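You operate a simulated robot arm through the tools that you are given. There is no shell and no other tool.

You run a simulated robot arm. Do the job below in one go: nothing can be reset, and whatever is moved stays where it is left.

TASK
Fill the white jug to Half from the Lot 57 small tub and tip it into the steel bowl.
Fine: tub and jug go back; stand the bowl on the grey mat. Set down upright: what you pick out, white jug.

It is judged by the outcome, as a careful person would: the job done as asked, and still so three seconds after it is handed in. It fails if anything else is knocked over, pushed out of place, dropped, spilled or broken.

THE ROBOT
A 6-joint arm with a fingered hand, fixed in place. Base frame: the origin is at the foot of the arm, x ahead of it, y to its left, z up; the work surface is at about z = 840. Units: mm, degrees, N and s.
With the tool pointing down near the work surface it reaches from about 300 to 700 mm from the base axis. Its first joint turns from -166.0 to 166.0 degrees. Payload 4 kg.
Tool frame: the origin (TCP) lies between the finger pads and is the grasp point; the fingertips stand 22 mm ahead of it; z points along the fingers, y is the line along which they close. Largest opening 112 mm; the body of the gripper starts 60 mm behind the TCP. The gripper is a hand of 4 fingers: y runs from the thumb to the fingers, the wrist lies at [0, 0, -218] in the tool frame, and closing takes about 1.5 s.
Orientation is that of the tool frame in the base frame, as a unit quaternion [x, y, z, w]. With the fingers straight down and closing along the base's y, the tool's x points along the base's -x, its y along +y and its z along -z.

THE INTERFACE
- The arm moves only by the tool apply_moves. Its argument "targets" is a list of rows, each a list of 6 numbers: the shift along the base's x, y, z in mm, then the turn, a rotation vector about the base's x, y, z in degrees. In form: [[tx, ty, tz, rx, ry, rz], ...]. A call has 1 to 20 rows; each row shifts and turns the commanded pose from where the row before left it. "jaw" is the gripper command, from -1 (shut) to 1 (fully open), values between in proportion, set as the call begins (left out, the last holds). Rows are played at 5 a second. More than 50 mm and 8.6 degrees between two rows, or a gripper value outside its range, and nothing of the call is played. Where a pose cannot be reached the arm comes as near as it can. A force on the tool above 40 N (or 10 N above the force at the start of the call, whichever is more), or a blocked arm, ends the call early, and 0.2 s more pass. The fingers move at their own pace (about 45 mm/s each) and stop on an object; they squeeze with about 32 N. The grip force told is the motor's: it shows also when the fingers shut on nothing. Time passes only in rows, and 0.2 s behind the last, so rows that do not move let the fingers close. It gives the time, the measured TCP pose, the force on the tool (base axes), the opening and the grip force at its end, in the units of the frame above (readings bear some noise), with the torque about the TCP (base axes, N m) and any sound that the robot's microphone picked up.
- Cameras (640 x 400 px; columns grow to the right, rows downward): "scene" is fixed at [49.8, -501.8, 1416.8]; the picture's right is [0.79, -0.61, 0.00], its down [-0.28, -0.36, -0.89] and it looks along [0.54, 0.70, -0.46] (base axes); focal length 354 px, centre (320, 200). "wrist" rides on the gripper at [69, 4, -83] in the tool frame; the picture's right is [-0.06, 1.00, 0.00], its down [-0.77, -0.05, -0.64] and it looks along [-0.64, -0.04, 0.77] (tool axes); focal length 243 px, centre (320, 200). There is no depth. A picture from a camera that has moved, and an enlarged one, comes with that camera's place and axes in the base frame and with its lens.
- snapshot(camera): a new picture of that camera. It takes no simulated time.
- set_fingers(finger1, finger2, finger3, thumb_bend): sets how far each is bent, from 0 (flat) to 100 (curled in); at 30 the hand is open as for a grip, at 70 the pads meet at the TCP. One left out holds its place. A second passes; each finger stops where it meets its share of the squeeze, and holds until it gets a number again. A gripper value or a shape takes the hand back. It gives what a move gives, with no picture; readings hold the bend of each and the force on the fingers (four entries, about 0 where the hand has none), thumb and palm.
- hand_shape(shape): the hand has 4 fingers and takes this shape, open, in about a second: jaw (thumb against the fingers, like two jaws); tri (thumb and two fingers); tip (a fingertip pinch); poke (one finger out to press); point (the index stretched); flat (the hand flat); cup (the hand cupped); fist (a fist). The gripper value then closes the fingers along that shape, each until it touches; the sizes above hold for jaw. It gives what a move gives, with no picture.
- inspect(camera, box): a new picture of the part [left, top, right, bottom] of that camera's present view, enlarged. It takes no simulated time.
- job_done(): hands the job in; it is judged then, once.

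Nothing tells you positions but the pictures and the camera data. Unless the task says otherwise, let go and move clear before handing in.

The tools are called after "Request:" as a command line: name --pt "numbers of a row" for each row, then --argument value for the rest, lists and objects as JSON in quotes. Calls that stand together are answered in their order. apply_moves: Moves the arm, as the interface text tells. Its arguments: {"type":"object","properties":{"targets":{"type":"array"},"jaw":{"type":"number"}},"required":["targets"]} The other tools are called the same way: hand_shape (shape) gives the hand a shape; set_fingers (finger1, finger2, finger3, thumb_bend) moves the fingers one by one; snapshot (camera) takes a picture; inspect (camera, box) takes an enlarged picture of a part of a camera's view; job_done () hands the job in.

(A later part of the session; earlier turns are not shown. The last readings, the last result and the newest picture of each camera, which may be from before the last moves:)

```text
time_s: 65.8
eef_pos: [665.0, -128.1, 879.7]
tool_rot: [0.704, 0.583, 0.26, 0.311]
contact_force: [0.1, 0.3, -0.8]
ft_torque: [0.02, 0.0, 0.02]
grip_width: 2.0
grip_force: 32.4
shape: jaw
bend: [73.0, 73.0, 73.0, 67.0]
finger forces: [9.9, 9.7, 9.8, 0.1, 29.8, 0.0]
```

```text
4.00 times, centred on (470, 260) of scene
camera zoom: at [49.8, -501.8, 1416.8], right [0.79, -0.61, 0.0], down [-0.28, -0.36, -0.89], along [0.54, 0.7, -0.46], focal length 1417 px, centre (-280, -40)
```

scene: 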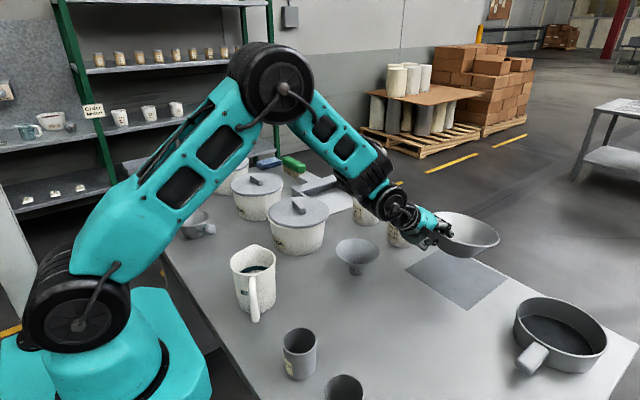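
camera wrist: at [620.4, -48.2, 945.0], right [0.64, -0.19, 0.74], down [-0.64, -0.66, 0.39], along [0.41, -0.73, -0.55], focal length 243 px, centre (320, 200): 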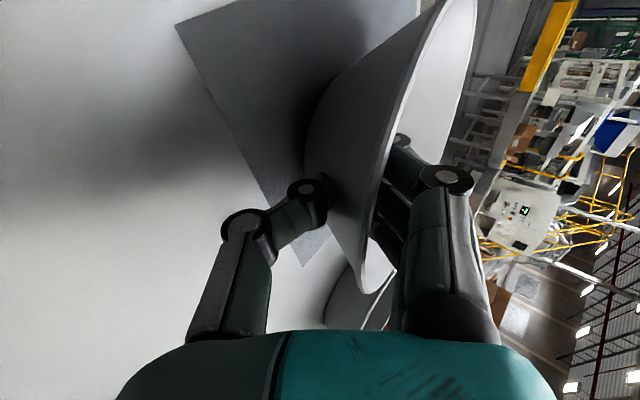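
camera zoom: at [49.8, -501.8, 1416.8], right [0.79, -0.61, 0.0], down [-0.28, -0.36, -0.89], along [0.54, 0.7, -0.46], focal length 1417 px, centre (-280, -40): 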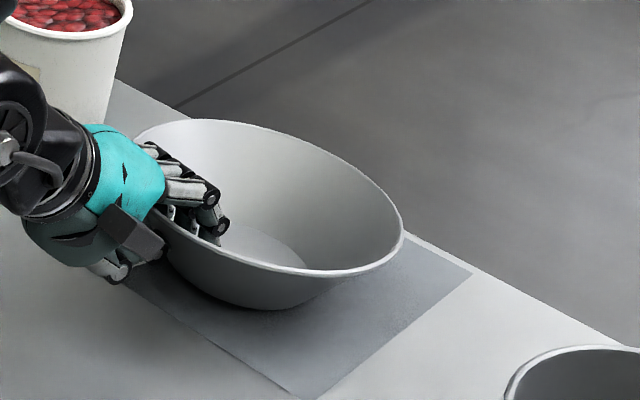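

Request:
apply_moves --pt "0 0 -2 0 0 0" --pt "0 0 -2 0 0 0" --pt "0 0 0 0 0 0"

Request:
inspect --camera "scene" --box '[410, 210, 530, 310]'

```text
time_s: 66.6
eef_pos: [664.0, -127.3, 876.5]
tool_rot: [0.704, 0.582, 0.261, 0.312]
contact_force: [-0.9, 0.3, 0.0]
ft_torque: [-0.06, -0.02, -0.03]
grip_width: 1.9
grip_force: 31.7
shape: jaw
bend: [73.0, 73.0, 73.0, 67.0]
finger forces: [10.1, 9.8, 9.4, 0.0, 29.3, 0.0]
```

```text
4.00 times, centred on (470, 260) of scene
camera zoom: at [49.8, -501.8, 1416.8], right [0.79, -0.61, 0.0], down [-0.28, -0.36, -0.89], along [0.54, 0.7, -0.46], focal length 1417 px, centre (-280, -40)
```

zoom: 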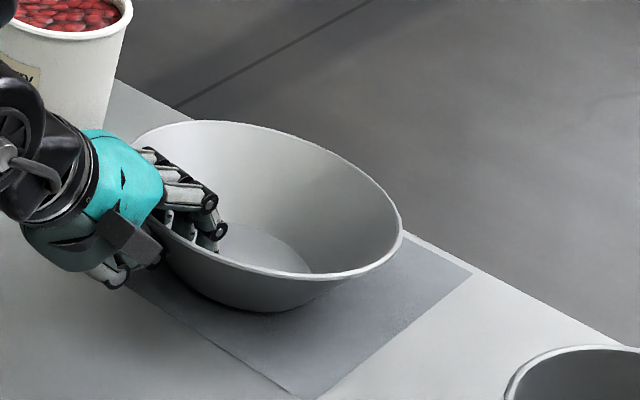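

Request:
apply_moves --pt "0 0 -1.5 0 0 0" --pt "0 0 -1.5 0 0 0" --pt "0 0 0 0 0 0"

Request:
inspect --camera "scene" --box '[410, 210, 530, 310]'

```text
time_s: 67.4
eef_pos: [664.2, -127.8, 873.0]
tool_rot: [0.704, 0.582, 0.26, 0.313]
contact_force: [-0.8, 0.1, 0.1]
ft_torque: [-0.04, -0.04, 0.01]
grip_width: 2.1
grip_force: 32.3
shape: jaw
bend: [73.0, 73.0, 73.0, 67.0]
finger forces: [9.7, 9.7, 9.7, 0.1, 29.4, 0.0]
```

```text
4.00 times, centred on (470, 260) of scene
camera zoom: at [49.8, -501.8, 1416.8], right [0.79, -0.61, 0.0], down [-0.28, -0.36, -0.89], along [0.54, 0.7, -0.46], focal length 1417 px, centre (-280, -40)
```

zoom: 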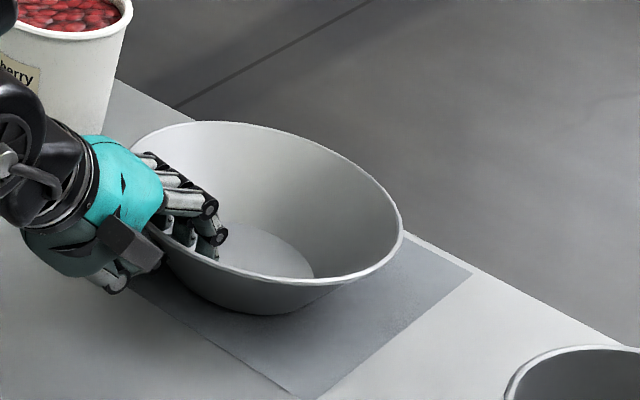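

Request:
apply_moves --pt "0 0 0 0 0 0" --pt "0 0 0 0 0 0" --pt "0 0 0 0 0 0" --pt "0 0 0 0 0 0" --jaw -0.65

Request:
snapshot --camera "wrist"

Request:
inspect --camera "scene" --box '[410, 210, 530, 310]'

```text
time_s: 68.4
eef_pos: [665.0, -127.7, 873.1]
tool_rot: [0.704, 0.582, 0.261, 0.312]
contact_force: [1.1, -0.3, -0.2]
ft_torque: [0.0, -0.05, 0.03]
grip_width: 19.1
grip_force: 0.1
shape: jaw
bend: [73.0, 73.0, 73.0, 70.0]
finger forces: [0.1, 0.0, 0.0, 0.1, 0.0, 0.1]
```

```text
taken
camera wrist: at [620.4, -48.4, 932.3], right [0.64, -0.19, 0.74], down [-0.64, -0.66, 0.39], along [0.41, -0.73, -0.55], focal length 243 px, centre (320, 200)
```

wrist: 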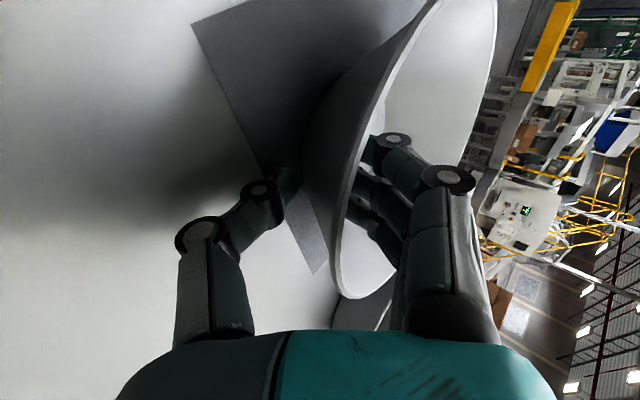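

```text
4.00 times, centred on (470, 260) of scene
camera zoom: at [49.8, -501.8, 1416.8], right [0.79, -0.61, 0.0], down [-0.28, -0.36, -0.89], along [0.54, 0.7, -0.46], focal length 1417 px, centre (-280, -40)
```

zoom: 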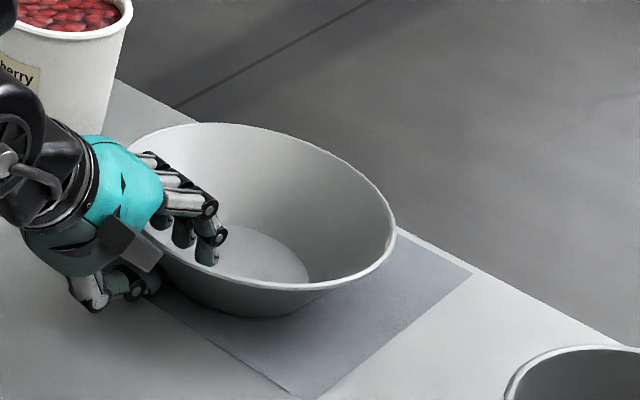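

Request:
apply_moves --pt "-5.5 1 5 0 0 0" --pt "-7.3 1.4 6.7 0 0 0" --pt "-11 2 10 0 0 0" --pt "-14.6 2.8 13.4 0 0 0" --pt "-14.6 2.8 13.4 0 0 0" --pt "0 0 0 0 0 0"

Request:
inspect --camera "scene" --box '[370, 190, 550, 330]'

Request:
snapshot --camera "wrist"

```text
time_s: 69.8
eef_pos: [611.3, -118.0, 923.9]
tool_rot: [0.703, 0.583, 0.261, 0.312]
contact_force: [0.2, 0.7, 0.2]
ft_torque: [-0.01, -0.02, -0.01]
grip_width: 19.7
grip_force: 0.0
shape: jaw
bend: [73.0, 73.0, 73.0, 70.0]
finger forces: [0.0, 0.0, 0.0, 0.0, 0.0, 0.0]
```

```text
2.86 times, centred on (460, 260) of scene
camera zoom: at [49.8, -501.8, 1416.8], right [0.79, -0.61, 0.0], down [-0.28, -0.36, -0.89], along [0.54, 0.7, -0.46], focal length 1012 px, centre (-80, 29)
```

zoom: 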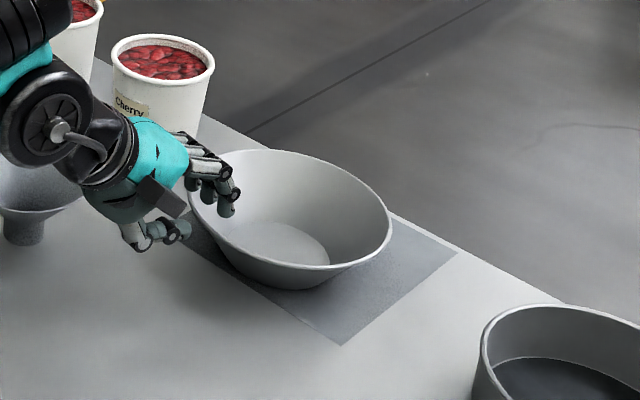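

```text
taken
camera wrist: at [567.1, -38.1, 981.9], right [0.64, -0.19, 0.74], down [-0.64, -0.66, 0.39], along [0.41, -0.73, -0.55], focal length 243 px, centre (320, 200)
```

wrist: 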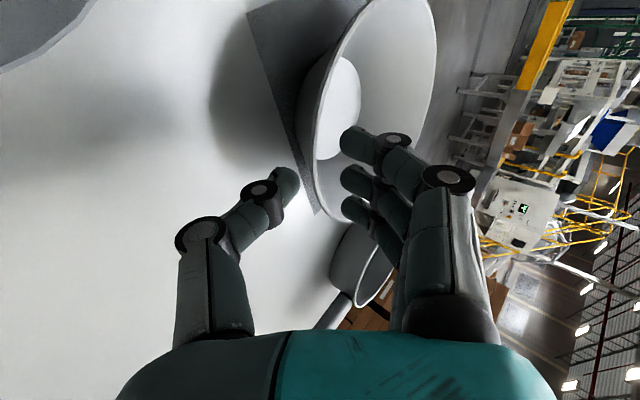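

The bowl stands flat, but withdrawing the fingers dragged it about 25 mm toward the near edge of the mat. I'll re-centre it by closing the fingers and pushing gently on the inside of the far wall, which keeps it pressed down.

Request:
apply_moves --pt "0 0 20 0 0 0" --pt "0 0 20 0 0 0" --pt "20 -4 5 0 0 0" --pt "25 -5 0 0 0 0" --pt "25 -5 0 0 0 0" --pt "24 -5 0 0 0 0" --pt "0 0 0 0 0 0" --jaw -1

Request:
snapshot --camera "wrist"

Request:
inspect --camera "scene" --box '[370, 190, 550, 330]'

```text
time_s: 71.4
eef_pos: [704.6, -137.1, 967.3]
tool_rot: [0.704, 0.583, 0.26, 0.311]
contact_force: [0.0, 0.5, 1.2]
ft_torque: [0.03, 0.0, 0.02]
grip_width: 0.1
grip_force: 31.5
shape: jaw
bend: [68.0, 56.0, 68.0, 66.0]
finger forces: [0.0, 0.0, 0.0, 0.0, 0.0, 0.0]
```

```text
taken
camera wrist: at [660.7, -57.3, 1025.6], right [0.64, -0.19, 0.74], down [-0.64, -0.66, 0.39], along [0.41, -0.73, -0.55], focal length 243 px, centre (320, 200)
```

wrist: 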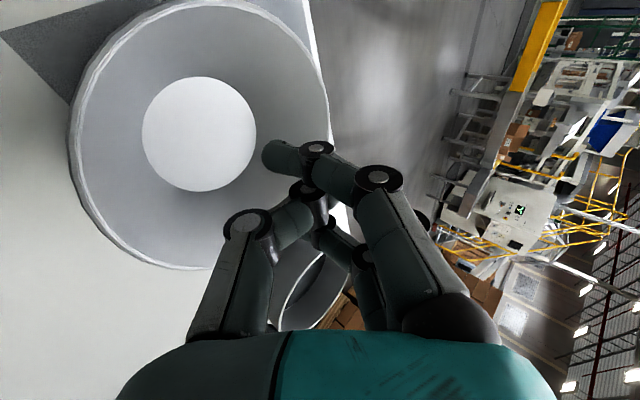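

```text
2.86 times, centred on (460, 260) of scene
camera zoom: at [49.8, -501.8, 1416.8], right [0.79, -0.61, 0.0], down [-0.28, -0.36, -0.89], along [0.54, 0.7, -0.46], focal length 1012 px, centre (-80, 29)
```

zoom: 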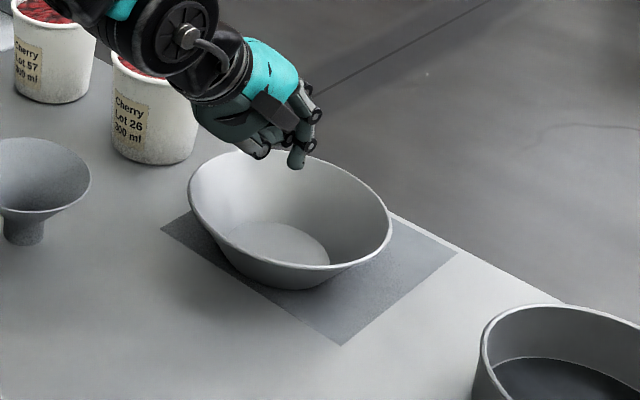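

Request:
apply_moves --pt "0 0 -25 0 0 0" --pt "0 0 -25 0 0 0" --pt "0 0 -20 0 0 0" --pt "0 0 -8 0 0 0" --pt "0 0 0 0 0 0"

Request:
snapshot --camera "wrist"

Request:
inspect --camera "scene" --box '[370, 190, 550, 330]'

```text
time_s: 72.6
eef_pos: [704.9, -136.7, 888.1]
tool_rot: [0.704, 0.582, 0.261, 0.312]
contact_force: [0.4, -0.5, 1.0]
ft_torque: [0.04, 0.1, -0.01]
grip_width: 0.3
grip_force: 32.0
shape: jaw
bend: [68.0, 56.0, 68.0, 66.0]
finger forces: [0.0, 0.1, 0.0, 0.0, 1.0, 0.1]
```

```text
taken
camera wrist: at [660.6, -57.6, 947.3], right [0.64, -0.19, 0.74], down [-0.64, -0.66, 0.39], along [0.41, -0.73, -0.55], focal length 243 px, centre (320, 200)
```

wrist: 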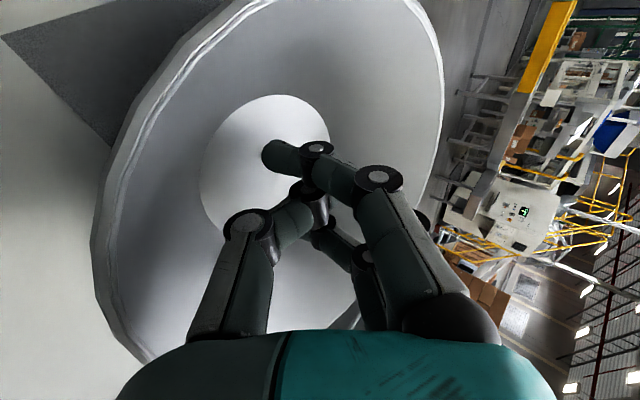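

```text
2.86 times, centred on (460, 260) of scene
camera zoom: at [49.8, -501.8, 1416.8], right [0.79, -0.61, 0.0], down [-0.28, -0.36, -0.89], along [0.54, 0.7, -0.46], focal length 1012 px, centre (-80, 29)
```

zoom: 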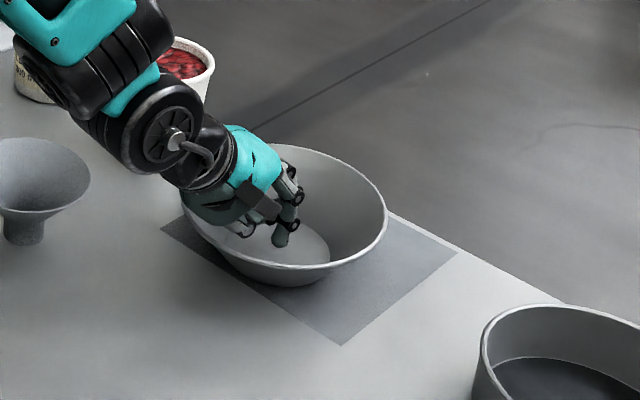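

Request:
apply_moves --pt "5 -1 3 0 0 0" --pt "9 -2 0 0 0 0" --pt "9 -2 0 0 0 0" --pt "9 -2 0 0 0 0" --pt "6 -1 0 0 0 0" --pt "0 0 0 0 0 0"

Request:
snapshot --camera "wrist"

Request:
inspect --camera "scene" --box '[370, 190, 550, 330]'

```text
time_s: 74.0
eef_pos: [742.3, -146.5, 892.0]
tool_rot: [0.704, 0.583, 0.261, 0.312]
contact_force: [-0.7, 0.4, 0.3]
ft_torque: [-0.03, -0.01, 0.01]
grip_width: 0.0
grip_force: 32.9
shape: jaw
bend: [68.0, 56.0, 68.0, 66.0]
finger forces: [0.0, 0.1, 0.1, 0.0, 0.0, 0.1]
```

```text
taken
camera wrist: at [698.6, -65.9, 950.6], right [0.64, -0.19, 0.74], down [-0.64, -0.66, 0.39], along [0.41, -0.73, -0.55], focal length 243 px, centre (320, 200)
```

wrist: 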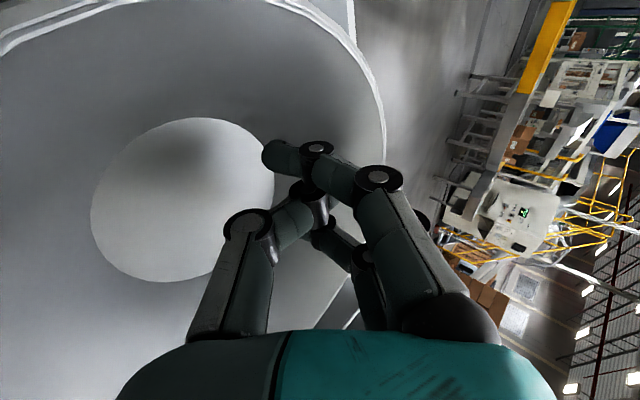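

```text
2.86 times, centred on (460, 260) of scene
camera zoom: at [49.8, -501.8, 1416.8], right [0.79, -0.61, 0.0], down [-0.28, -0.36, -0.89], along [0.54, 0.7, -0.46], focal length 1012 px, centre (-80, 29)
```

zoom: 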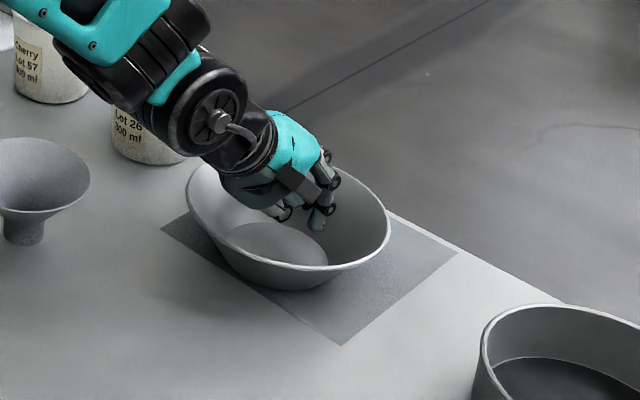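

Request:
apply_moves --pt "6 -1.2 -1 0 0 0" --pt "6 -1.2 -1 0 0 0" --pt "6 -1.2 0 0 0 0" --pt "6 -1.2 0 0 0 0" --pt "0 0 0 0 0 0"

Request:
inspect --camera "scene" --box '[370, 190, 550, 330]'

```text
time_s: 75.2
eef_pos: [766.5, -150.5, 889.7]
tool_rot: [0.703, 0.583, 0.261, 0.312]
contact_force: [-0.1, -0.3, 0.1]
ft_torque: [0.0, 0.0, -0.02]
grip_width: 0.0
grip_force: 31.7
shape: jaw
bend: [68.0, 56.0, 68.0, 66.0]
finger forces: [0.1, 0.0, 0.0, 0.0, 0.0, 0.0]
```

```text
2.86 times, centred on (460, 260) of scene
camera zoom: at [49.8, -501.8, 1416.8], right [0.79, -0.61, 0.0], down [-0.28, -0.36, -0.89], along [0.54, 0.7, -0.46], focal length 1012 px, centre (-80, 29)
```

zoom: 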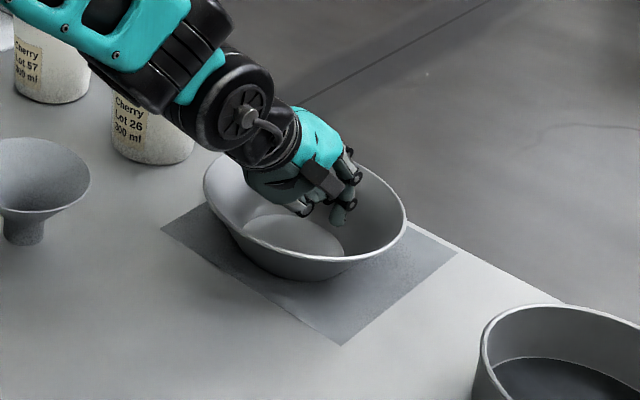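

Request:
apply_moves --pt "6 -1.5 0 0 0 0" --pt "6 -1.5 0 0 0 0" --pt "0 0 0 0 0 0"

Request:
inspect --camera "scene" --box '[370, 190, 550, 330]'

```text
time_s: 76.0
eef_pos: [779.4, -153.0, 890.9]
tool_rot: [0.703, 0.583, 0.261, 0.313]
contact_force: [-0.4, -0.1, 0.7]
ft_torque: [0.01, 0.01, -0.04]
grip_width: 0.0
grip_force: 32.4
shape: jaw
bend: [68.0, 56.0, 68.0, 66.0]
finger forces: [0.1, 0.0, 0.0, 0.0, 0.0, 0.0]
```

```text
2.86 times, centred on (460, 260) of scene
camera zoom: at [49.8, -501.8, 1416.8], right [0.79, -0.61, 0.0], down [-0.28, -0.36, -0.89], along [0.54, 0.7, -0.46], focal length 1012 px, centre (-80, 29)
```

zoom: 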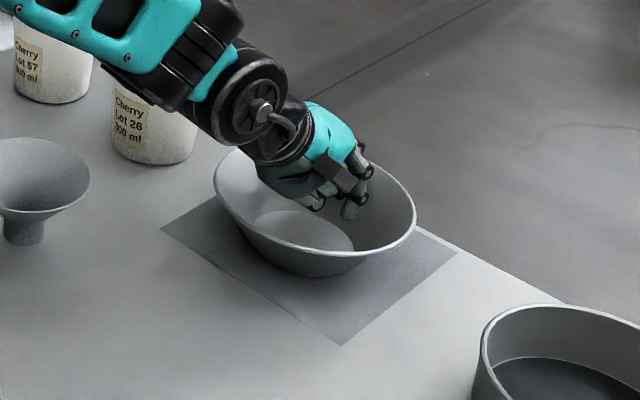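

The bowl is now centred on the mat. I'll back off from the wall and lift straight out.

Request:
apply_moves --pt "-10 2 0 0 0 0" --pt "-5 1 10 0 0 0" --pt "0 0 25 0 0 0" --pt "0 0 30 0 0 0" --pt "-20 4 30 0 0 0" --pt "-30 6 20 0 0 0" --pt "-30 6 10 0 0 0" --pt "0 0 0 0 0 0"

Request:
inspect --camera "scene" --box '[370, 190, 550, 330]'

Request:
snapshot --camera "scene"

```text
time_s: 77.8
eef_pos: [684.2, -130.7, 1012.9]
tool_rot: [0.704, 0.582, 0.261, 0.313]
contact_force: [-0.6, 0.6, -0.1]
ft_torque: [-0.02, -0.02, 0.02]
grip_width: 0.0
grip_force: 32.0
shape: jaw
bend: [68.0, 56.0, 68.0, 66.0]
finger forces: [0.0, 0.0, 0.1, 0.0, 0.0, 0.0]
```

```text
2.86 times, centred on (460, 260) of scene
camera zoom: at [49.8, -501.8, 1416.8], right [0.79, -0.61, 0.0], down [-0.28, -0.36, -0.89], along [0.54, 0.7, -0.46], focal length 1012 px, centre (-80, 29)
```

zoom: 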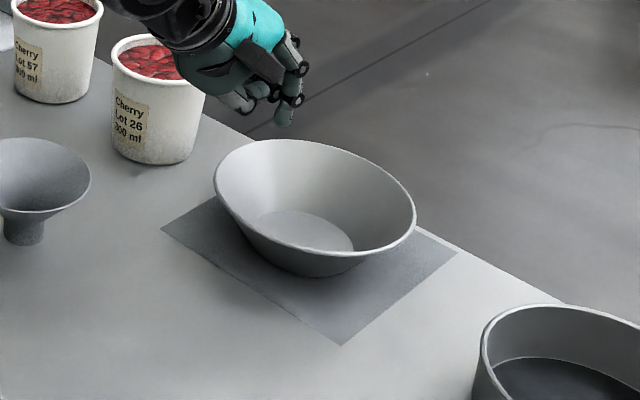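

```text
taken
```

scene: 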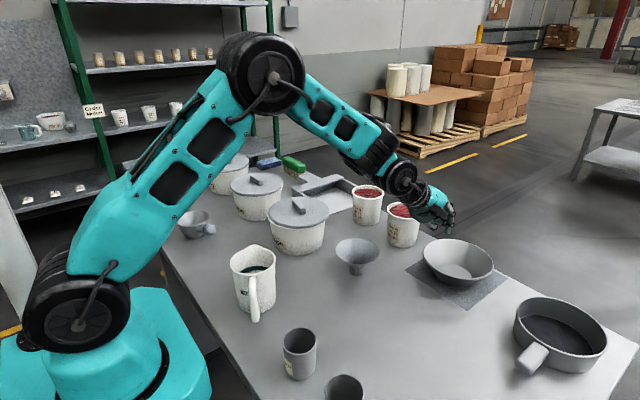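

The bowl is done: standing centred on the mat. Next is the jug. I'll bring the hand back up to point straight down, open it, and turn it so it can straddle the jug across the handle–spout line.

Request:
apply_moves --pt "-30 10 25 0 0 0" --pt "-40 13 20 1.49 7.86 0" --pt "-40 13 20 1.49 7.86 0" --pt "-40 13 20 1.49 7.86 0" --pt "-40 13 20 1.49 7.86 0" --pt "-30 13 20 1.49 7.86 0" --pt "-20 13 10 1.49 7.86 0" --pt "0 0 0 0 0 0" --jaw 1

Request:
apply_moves --pt "-5 6 0 0 0 8" --pt "-5 6 0 0 0 8" --pt "-5 6 0 0 0 8" --pt "-5 6 0 0 0 8" --pt "-5 6 0 0 0 8" --pt "-5 6 0 0 0 8" --pt "-5 6 0 0 0 8" --pt "-5 6 0 0 0 8" --pt "-5 6 0 0 0 8" --pt "-5 6 0 0 0 8" --pt "0 0 0 0 0 0"

```text
time_s: 79.6
eef_pos: [446.7, -42.4, 1147.6]
tool_rot: [0.771, 0.637, 0.001, -0.002]
contact_force: [-0.2, 0.5, 0.0]
ft_torque: [0.03, 0.01, -0.02]
grip_width: 112.2
grip_force: 0.1
shape: jaw
bend: [30.0, 30.0, 30.0, 30.0]
finger forces: [0.0, 0.0, 0.0, 0.1, 0.0, 0.1]
```

```text
time_s: 82.0
eef_pos: [395.5, 15.7, 1150.5]
tool_rot: [0.18, 0.984, 0.0, -0.002]
contact_force: [0.8, -0.7, -0.2]
ft_torque: [0.0, 0.01, -0.01]
grip_width: 112.0
grip_force: 0.1
shape: jaw
bend: [30.0, 30.0, 30.0, 30.0]
finger forces: [0.0, 0.1, 0.0, 0.0, 0.0, 0.0]
```

Request:
apply_moves --pt "-8 4.7 0 0 0 7.36" --pt "-8 4.7 0 0 0 7.36" --pt "-8 4.7 0 0 0 7.36" --pt "-8 4.7 -5 0 0 7.36" --pt "-8 4.7 -5 0 0 7.36" --pt "-8 4.7 -5 0 0 7.36" --pt "-8 4.7 -5 0 0 7.36" --pt "-8 4.7 -5 0 0 7.36" --pt "-8 4.7 -5 0 0 7.36" --pt "-8 4.7 -5 0 0 7.36" --pt "-8 4.7 -5 0 0 7.36" --pt "0 0 0 0 0 0"

Request:
snapshot --camera "wrist"

Request:
snapshot --camera "scene"

```text
time_s: 84.6
eef_pos: [307.4, 66.0, 1109.6]
tool_rot: [-0.502, 0.865, -0.001, -0.002]
contact_force: [-0.8, 1.2, 0.0]
ft_torque: [0.02, 0.01, 0.02]
grip_width: 112.0
grip_force: 0.0
shape: jaw
bend: [30.0, 30.0, 30.0, 30.0]
finger forces: [0.1, 0.0, 0.0, 0.1, 0.0, 0.0]
```

```text
taken
camera wrist: at [269.1, 9.2, 1193.3], right [-0.83, 0.55, 0.0], down [0.42, 0.64, 0.64], along [0.35, 0.53, -0.77], focal length 243 px, centre (320, 200)
```

wrist: 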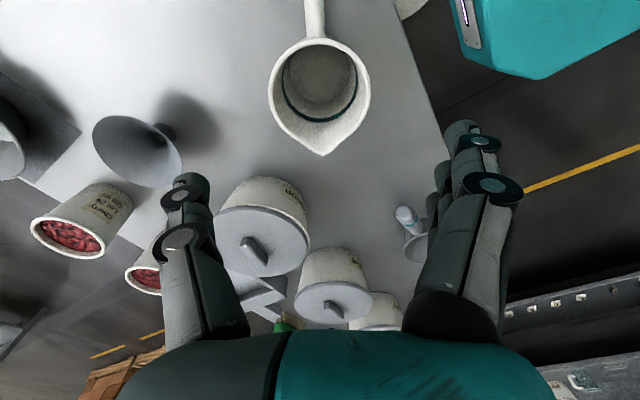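

```text
taken
```

scene: 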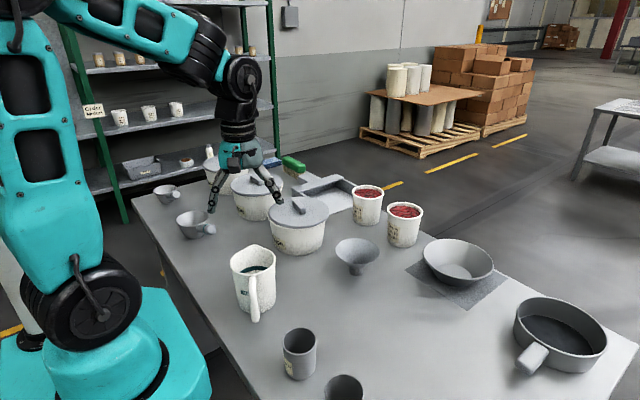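

Request:
inspect --camera "wrist" --box '[240, 0, 400, 170]'

```text
2.35 times, centred on (320, 85) of wrist
camera zoom: at [269.1, 9.2, 1193.3], right [-0.83, 0.55, 0.0], down [0.42, 0.64, 0.64], along [0.35, 0.53, -0.77], focal length 571 px, centre (320, 471)
```

zoom: 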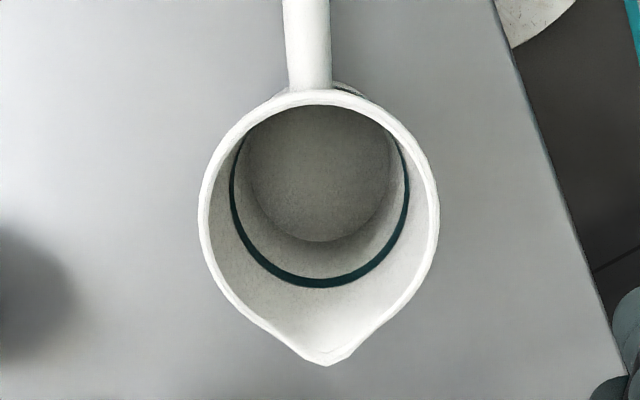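

The jug is centred under the hand within about 1 mm, with a rim about 101 mm wide, so the open hand has roughly 5 mm clearance each side. I'll descend to just above the rim and check.

Request:
apply_moves --pt "0 0.5 -40 0 0 0" --pt "0 0 -40 0 0 0" --pt "0 0 -35 0 0 0" --pt "0 0 -15 0 0 0" --pt "0 0 0 0 0 0"

Request:
snapshot --camera "wrist"

Request:
inspect --camera "scene" --box '[180, 150, 340, 330]'

```text
time_s: 85.8
eef_pos: [306.7, 66.9, 978.0]
tool_rot: [-0.501, 0.866, -0.001, -0.002]
contact_force: [1.2, 0.0, 0.7]
ft_torque: [0.04, 0.01, -0.03]
grip_width: 112.0
grip_force: 0.1
shape: jaw
bend: [30.0, 30.0, 30.0, 30.0]
finger forces: [0.0, 0.0, 0.0, 0.1, 0.0, 0.0]
```

```text
taken
camera wrist: at [268.2, 10.0, 1061.7], right [-0.83, 0.55, 0.0], down [0.43, 0.64, 0.64], along [0.35, 0.53, -0.77], focal length 243 px, centre (320, 200)
```

wrist: 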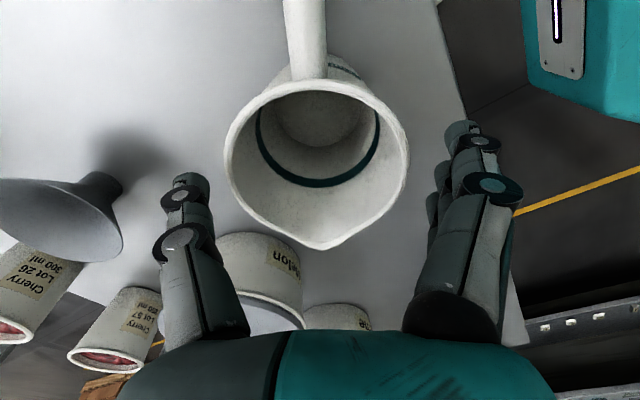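

```text
2.22 times, centred on (260, 240) of scene
camera zoom: at [49.8, -501.8, 1416.8], right [0.79, -0.61, 0.0], down [-0.28, -0.36, -0.89], along [0.54, 0.7, -0.46], focal length 787 px, centre (453, 111)
```

zoom: 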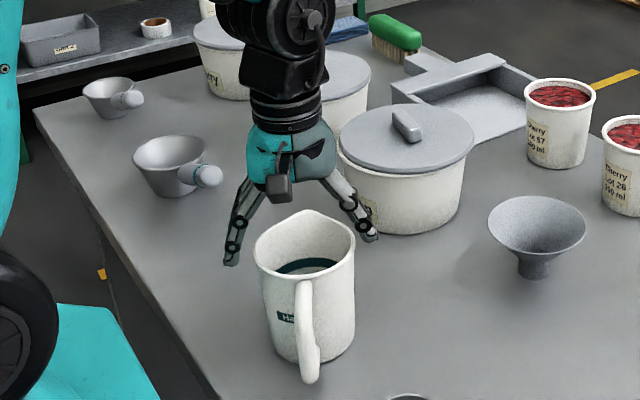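

Request:
apply_moves --pt "2 -1.3 0 0 0 0" --pt "0 0 -20 0 0 0" --pt "0 0 -20 0 0 0" --pt "0 0 0 0 0 0"

Request:
snapshot --camera "wrist"

```text
time_s: 86.8
eef_pos: [308.9, 65.3, 939.2]
tool_rot: [-0.501, 0.865, 0.0, -0.001]
contact_force: [-0.3, 0.3, -0.1]
ft_torque: [0.04, 0.02, -0.01]
grip_width: 112.2
grip_force: 0.1
shape: jaw
bend: [30.0, 30.0, 30.0, 30.0]
finger forces: [0.1, 0.0, 0.1, 0.0, 0.1, 0.0]
```

```text
taken
camera wrist: at [270.7, 7.4, 1021.9], right [-0.83, 0.55, 0.0], down [0.42, 0.64, 0.64], along [0.35, 0.53, -0.77], focal length 243 px, centre (320, 200)
```

wrist: 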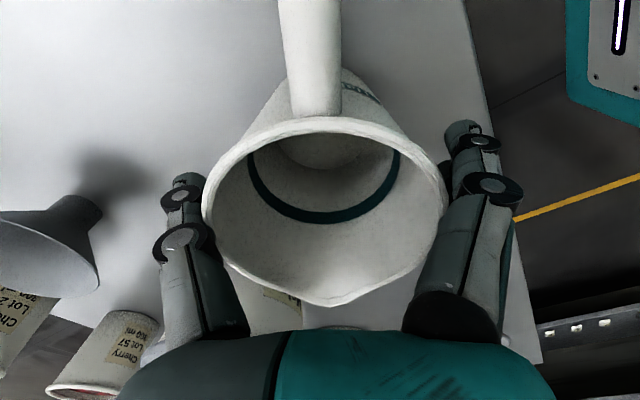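

Request:
apply_moves --pt "-1.5 1 0 0 0 0" --pt "0 0 -12 0 0 0" --pt "0 0 -12 0 0 0" --pt "0 0 -10 0 0 0" --pt "0 0 0 0 0 0"

Request:
snapshot --camera "wrist"

Request:
inspect --camera "scene" --box '[190, 190, 310, 330]'

```text
time_s: 87.6
eef_pos: [309.2, 66.1, 921.3]
tool_rot: [-0.501, 0.865, -0.003, 0.004]
contact_force: [-4.0, -1.9, 29.2]
ft_torque: [0.1, 0.18, 0.15]
grip_width: 111.3
grip_force: 0.0
shape: jaw
bend: [30.0, 30.0, 30.0, 30.0]
finger forces: [5.5, 14.6, 1.4, 0.0, 15.4, 0.1]
stopped in row 4: the force on the tool passed its limit at 56 N (the readings are from after the stop); the commanded pose is now the measured one
```

```text
taken
camera wrist: at [271.5, 8.3, 1003.7], right [-0.83, 0.55, -0.01], down [0.42, 0.64, 0.65], along [0.36, 0.53, -0.76], focal length 243 px, centre (320, 200)
```

wrist: 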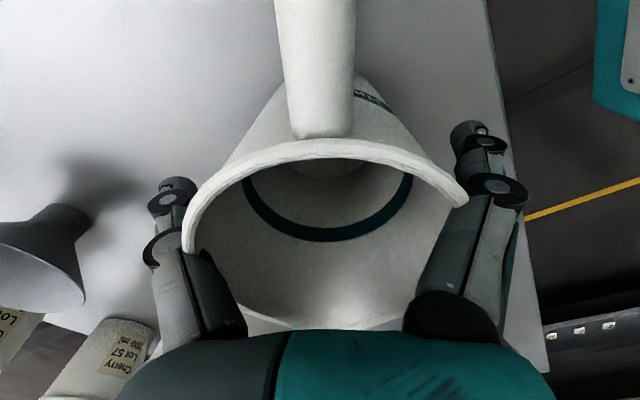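

```text
2.86 times, centred on (250, 260) of scene
camera zoom: at [49.8, -501.8, 1416.8], right [0.79, -0.61, 0.0], down [-0.28, -0.36, -0.89], along [0.54, 0.7, -0.46], focal length 1012 px, centre (520, 29)
```

zoom: 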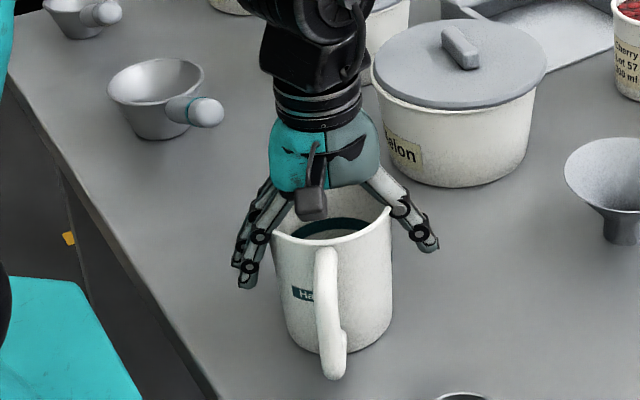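

The fingers wedged on the rim, because near the palm the gap is only about as wide as the jug. I'll rise a little and open the fingers further, flatter than the standard opening, so the hand can straddle more deeply.

Request:
apply_moves --pt "0 0 6 0 0 0" --pt "0 0 8 0 0 0" --pt "0 0 0 0 0 0"

Request:
set_fingers --finger1 10 --finger2 10 --finger3 10 --thumb_bend 10

Request:
snapshot --camera "wrist"

Request:
inspect --camera "scene" --box '[190, 190, 310, 330]'

```text
time_s: 88.4
eef_pos: [309.1, 64.6, 933.7]
tool_rot: [-0.501, 0.865, -0.002, 0.002]
contact_force: [0.2, 0.3, -0.3]
ft_torque: [-0.01, 0.01, 0.02]
grip_width: 111.8
grip_force: 0.0
shape: jaw
bend: [30.0, 30.0, 30.0, 30.0]
finger forces: [0.0, 0.0, 0.1, 0.0, 0.0, 0.0]
```

```text
time_s: 89.4
eef_pos: [310.0, 66.2, 933.6]
tool_rot: [-0.501, 0.866, -0.003, 0.002]
contact_force: [0.1, -0.3, -0.5]
ft_torque: [0.01, 0.01, -0.01]
grip_width: 141.2
grip_force: 0.0
shape: fingers
bend: [10.0, 10.0, 10.0, 11.0]
finger forces: [0.0, 0.1, 0.0, 0.0, 0.0, 0.0]
```

```text
taken
camera wrist: at [270.8, 8.6, 1016.7], right [-0.83, 0.55, -0.01], down [0.42, 0.64, 0.64], along [0.36, 0.53, -0.77], focal length 243 px, centre (320, 200)
```

wrist: 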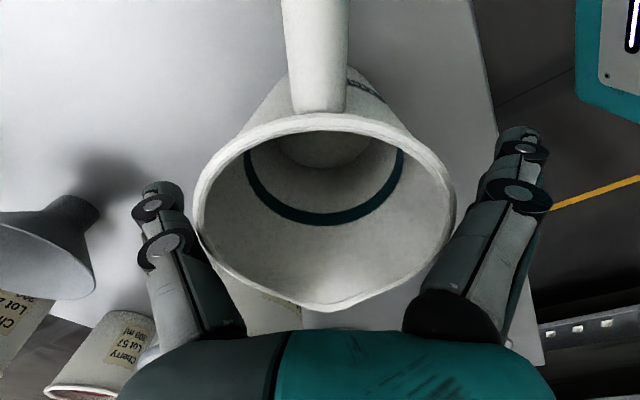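

```text
2.86 times, centred on (250, 260) of scene
camera zoom: at [49.8, -501.8, 1416.8], right [0.79, -0.61, 0.0], down [-0.28, -0.36, -0.89], along [0.54, 0.7, -0.46], focal length 1012 px, centre (520, 29)
```

zoom: 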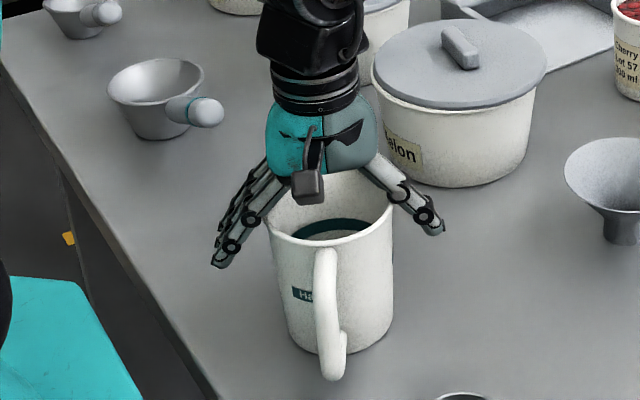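

Request:
apply_moves --pt "-2 1.3 0 0 0 0" --pt "0 0 -8 0 0 0" --pt "0 0 -8 0 0 0" --pt "0 0 -6 0 0 0" --pt "0 0 0 0 0 0"

Request:
snapshot --camera "wrist"

Request:
inspect --camera "scene" --box '[190, 190, 310, 330]'

```text
time_s: 90.4
eef_pos: [310.3, 66.4, 915.9]
tool_rot: [-0.5, 0.866, -0.004, 0.006]
contact_force: [-1.9, -1.4, 27.8]
ft_torque: [-0.02, -0.03, 0.08]
grip_width: 146.8
grip_force: 15.7
shape: fingers
bend: [10.0, 10.0, 10.0, 0.0]
finger forces: [5.4, 10.7, 0.0, 0.1, 15.7, 0.1]
stopped in row 5: the force on the tool passed its limit at 50 N (the readings are from after the stop); the commanded pose is now the measured one
```

```text
taken
camera wrist: at [271.4, 9.2, 998.2], right [-0.83, 0.55, -0.01], down [0.41, 0.64, 0.65], along [0.37, 0.54, -0.76], focal length 243 px, centre (320, 200)
```

wrist: 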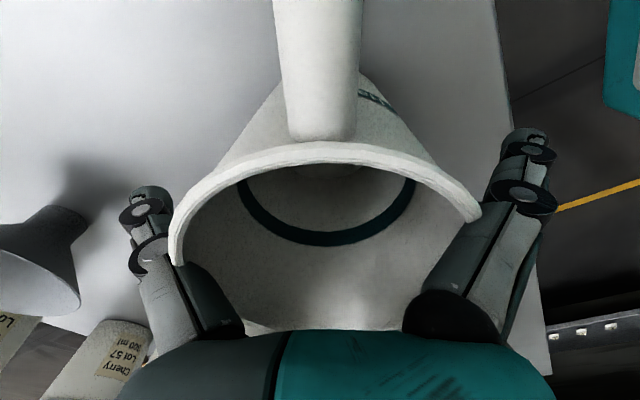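

```text
2.86 times, centred on (250, 260) of scene
camera zoom: at [49.8, -501.8, 1416.8], right [0.79, -0.61, 0.0], down [-0.28, -0.36, -0.89], along [0.54, 0.7, -0.46], focal length 1012 px, centre (520, 29)
```

zoom: 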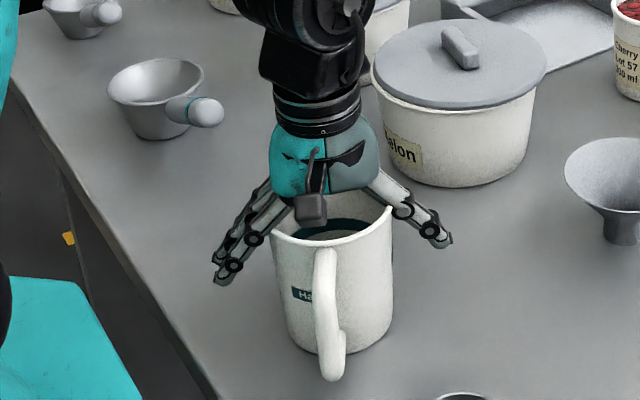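

Even fully splayed, the palm geometry only allows about 25 mm of depth. That is enough to carry the empty jug by its rim but not to pour with it. So I'll carry the empty jug top-down to an open spot, turned so a firm side grip is possible later. First I'll rise and close near the rim.

Request:
apply_moves --pt "0 0 8 0 0 0" --pt "-1 0.7 8 0 0 0" --pt "0 0 6 0 0 0" --pt "0 0 0 0 0 0"

Request:
apply_moves --pt "0 0 0 0 0 0" --pt "0 0 0 0 0 0" --pt "0 0 0 0 0 0" --pt "0 0 0 0 0 0" --pt "0 0 0 0 0 0" --jaw 1

Request:
snapshot --camera "wrist"

Request:
inspect --camera "scene" --box '[190, 190, 310, 330]'

```text
time_s: 91.4
eef_pos: [308.7, 67.7, 935.8]
tool_rot: [-0.501, 0.866, -0.002, 0.005]
contact_force: [-0.2, -0.3, -0.6]
ft_torque: [-0.02, -0.03, 0.0]
grip_width: 141.7
grip_force: 0.1
shape: fingers
bend: [10.0, 10.0, 10.0, 10.0]
finger forces: [0.0, 0.0, 0.1, 0.1, 0.0, 0.0]
```

```text
time_s: 92.6
eef_pos: [309.0, 67.1, 934.6]
tool_rot: [-0.5, 0.866, -0.003, 0.004]
contact_force: [0.4, 0.9, 0.8]
ft_torque: [0.02, -0.02, 0.01]
grip_width: 112.0
grip_force: 0.1
shape: jaw
bend: [30.0, 30.0, 30.0, 30.0]
finger forces: [0.0, 0.1, 0.0, 0.0, 0.0, 0.0]
```

```text
taken
camera wrist: at [269.7, 9.9, 1018.4], right [-0.83, 0.55, -0.01], down [0.42, 0.64, 0.65], along [0.36, 0.53, -0.76], focal length 243 px, centre (320, 200)
```

wrist: 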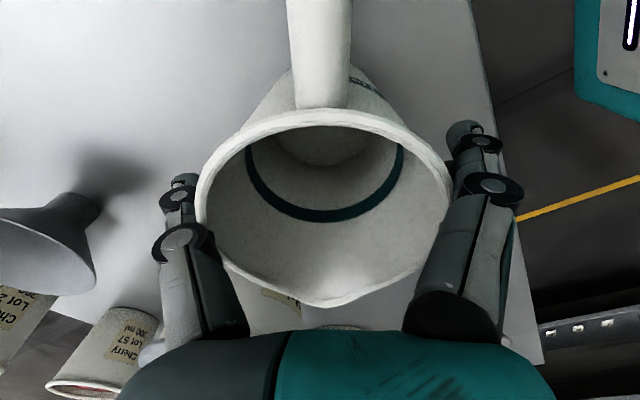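

```text
2.86 times, centred on (250, 260) of scene
camera zoom: at [49.8, -501.8, 1416.8], right [0.79, -0.61, 0.0], down [-0.28, -0.36, -0.89], along [0.54, 0.7, -0.46], focal length 1012 px, centre (520, 29)
```

zoom: 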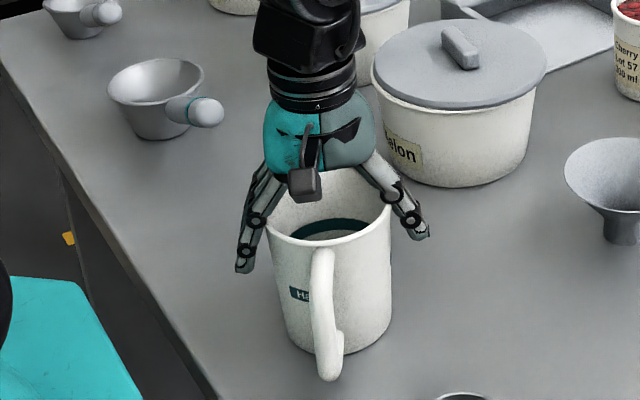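

Request:
apply_moves --pt "0 0 0 0 0 0" --pt "0 0 0 0 0 0" --pt "0 0 0 0 0 0" --pt "0 0 0 0 0 0" --pt "0 0 0 0 0 0" --pt "0 0 0 0 0 0" --jaw -1

Request:
snapshot --camera "wrist"

Request:
inspect --camera "scene" --box '[190, 190, 310, 330]'

```text
time_s: 94.0
eef_pos: [308.8, 67.2, 936.6]
tool_rot: [-0.501, 0.866, -0.004, 0.005]
contact_force: [0.5, 0.3, -0.7]
ft_torque: [0.04, 0.02, -0.02]
grip_width: 71.1
grip_force: 32.2
shape: jaw
bend: [71.0, 68.0, 72.0, 67.0]
finger forces: [9.1, 10.0, 9.9, 0.0, 27.6, 0.1]
```

```text
taken
camera wrist: at [269.7, 9.9, 1018.4], right [-0.83, 0.55, -0.01], down [0.42, 0.64, 0.65], along [0.36, 0.53, -0.76], focal length 243 px, centre (320, 200)
```

wrist: 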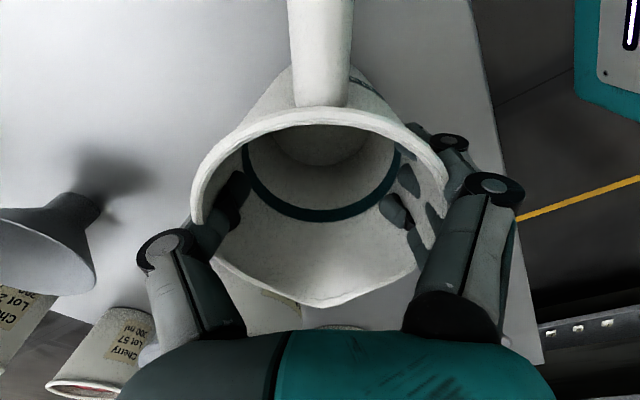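

```text
2.86 times, centred on (250, 260) of scene
camera zoom: at [49.8, -501.8, 1416.8], right [0.79, -0.61, 0.0], down [-0.28, -0.36, -0.89], along [0.54, 0.7, -0.46], focal length 1012 px, centre (520, 29)
```

zoom: 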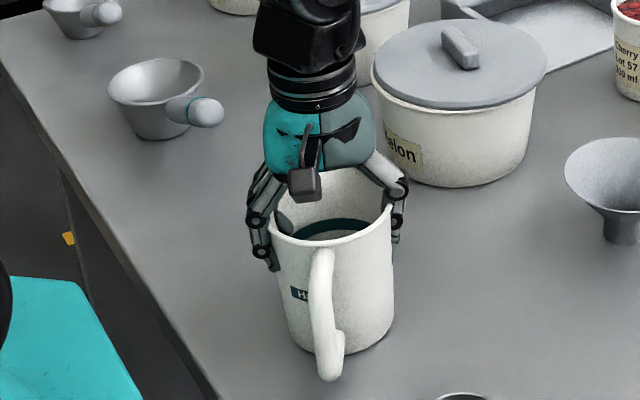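

Request:
apply_moves --pt "0 0 4 0 0 0" --pt "0 0 6 0 0 0" --pt "0 0 10 0 0 0" --pt "0 0 0 0 0 0"

Request:
inspect --camera "wrist" --box '[120, 60, 540, 340]'

Request:
inspect --camera "scene" --box '[190, 190, 310, 330]'

```text
time_s: 95.0
eef_pos: [310.0, 67.3, 958.0]
tool_rot: [-0.501, 0.866, -0.004, 0.005]
contact_force: [0.1, 0.1, -1.6]
ft_torque: [0.02, 0.0, -0.01]
grip_width: 70.8
grip_force: 32.1
shape: jaw
bend: [71.0, 68.0, 72.0, 67.0]
finger forces: [9.3, 10.2, 9.9, 0.1, 27.6, 0.1]
```

```text
1.43 times, centred on (330, 200) of wrist
camera zoom: at [270.3, 9.9, 1039.5], right [-0.83, 0.55, -0.01], down [0.42, 0.64, 0.65], along [0.36, 0.53, -0.76], focal length 347 px, centre (306, 200)
```

zoom: 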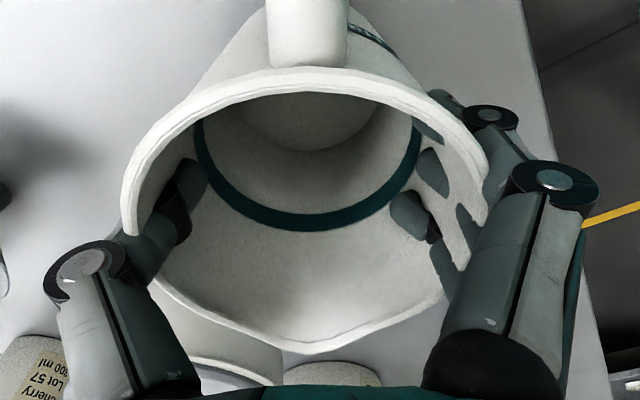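

```text
2.86 times, centred on (250, 260) of scene
camera zoom: at [49.8, -501.8, 1416.8], right [0.79, -0.61, 0.0], down [-0.28, -0.36, -0.89], along [0.54, 0.7, -0.46], focal length 1012 px, centre (520, 29)
```

zoom: 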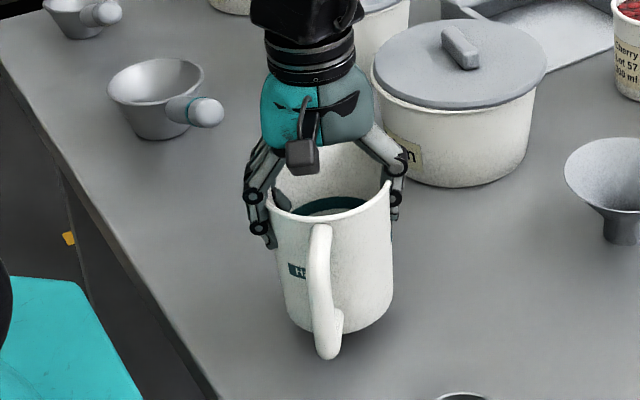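

The jug lifts cleanly, stays upright and is light, about 0.2 kg. I'll raise it, carry it toward the open area and turn it so the handle faces outward, then check how firmly it is held.

Request:
apply_moves --pt "0 0 30 0 0 0" --pt "0 0 40 0 0 0" --pt "0 0 40 0 0 0" --pt "6 -8 10 0 0 -8" --pt "6 -8 0 0 0 -8" --pt "6 -8 0 0 0 -8" --pt "6 -8 0 0 0 -8" --pt "6 -8 0 0 0 -8" --pt "6 -8 0 0 0 -8" --pt "6 -8 0 0 0 -8" --pt "6 -8 0 0 0 -8" --pt "6 -8 0 0 0 -8" --pt "6 -8 0 0 0 -8" --pt "6 -8 0 0 0 -8" --pt "6 -8 0 0 0 -8" --pt "6 -8 0 0 0 -8" --pt "6 -8 0 0 0 -8" --pt "6 -8 0 0 0 -8" --pt "6 -8 0 0 0 -8" --pt "0 0 0 0 0 0"

Request:
snapshot --camera "scene"

```text
time_s: 99.2
eef_pos: [405.1, -59.5, 1077.4]
tool_rot: [0.559, 0.829, -0.006, -0.001]
contact_force: [-0.2, 0.1, -1.2]
ft_torque: [-0.02, 0.01, 0.02]
grip_width: 71.0
grip_force: 32.0
shape: jaw
bend: [71.0, 68.0, 72.0, 67.0]
finger forces: [10.1, 10.4, 9.9, 0.0, 27.6, 0.0]
```

```text
taken
```

scene: 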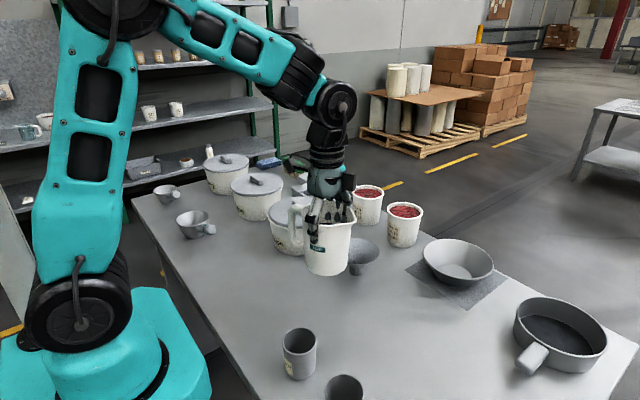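

Request:
apply_moves --pt "12 -4 0 0 0 -8" --pt "12 -4 0 0 0 -8" --pt "12 -4 0 0 0 -8" --pt "12 -4 0 0 0 -8" --pt "12 -4 0 0 0 -8" --pt "12 -4 0 0 0 -8" --pt "12 -4 0 0 0 -8" --pt "12 -4 0 0 0 -8" --pt "12 -4 0 0 0 -8" --pt "12 -4 0 0 0 -8" --pt "12 -4 0 0 0 -8" --pt "12 -4 0 0 0 -8" --pt "12 -4 0 0 0 -8" --pt "12 -4 0 0 0 -8" --pt "12 -4 0 0 0 -8" --pt "0 0 0 0 0 -3" --pt "0 0 0 0 0 0"

Request:
snapshot --camera "scene"

Request:
snapshot --camera "wrist"

```text
time_s: 102.8
eef_pos: [585.1, -120.9, 1076.5]
tool_rot: [0.995, -0.097, -0.002, -0.005]
contact_force: [0.0, -0.3, -0.6]
ft_torque: [-0.01, 0.01, 0.0]
grip_width: 70.8
grip_force: 31.9
shape: jaw
bend: [71.0, 68.0, 72.0, 67.0]
finger forces: [10.6, 10.6, 10.2, 0.1, 27.6, 0.1]
```

```text
taken
```

scene: 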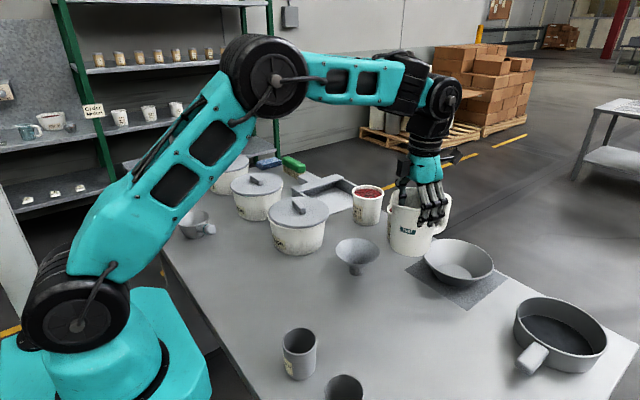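

```text
taken
camera wrist: at [653.0, -138.8, 1159.0], right [-0.25, -0.97, -0.01], down [-0.74, 0.19, 0.65], along [-0.62, 0.17, -0.76], focal length 243 px, centre (320, 200)
```

wrist: 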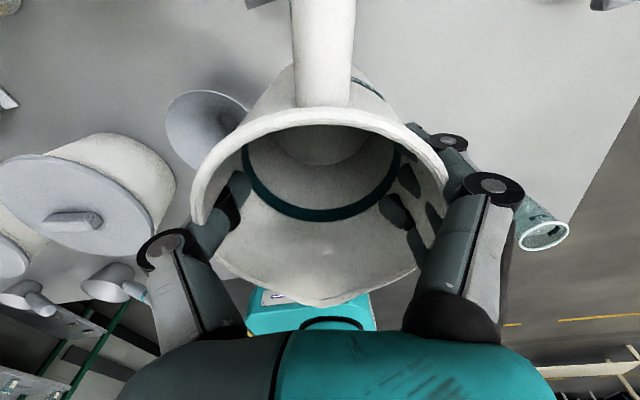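

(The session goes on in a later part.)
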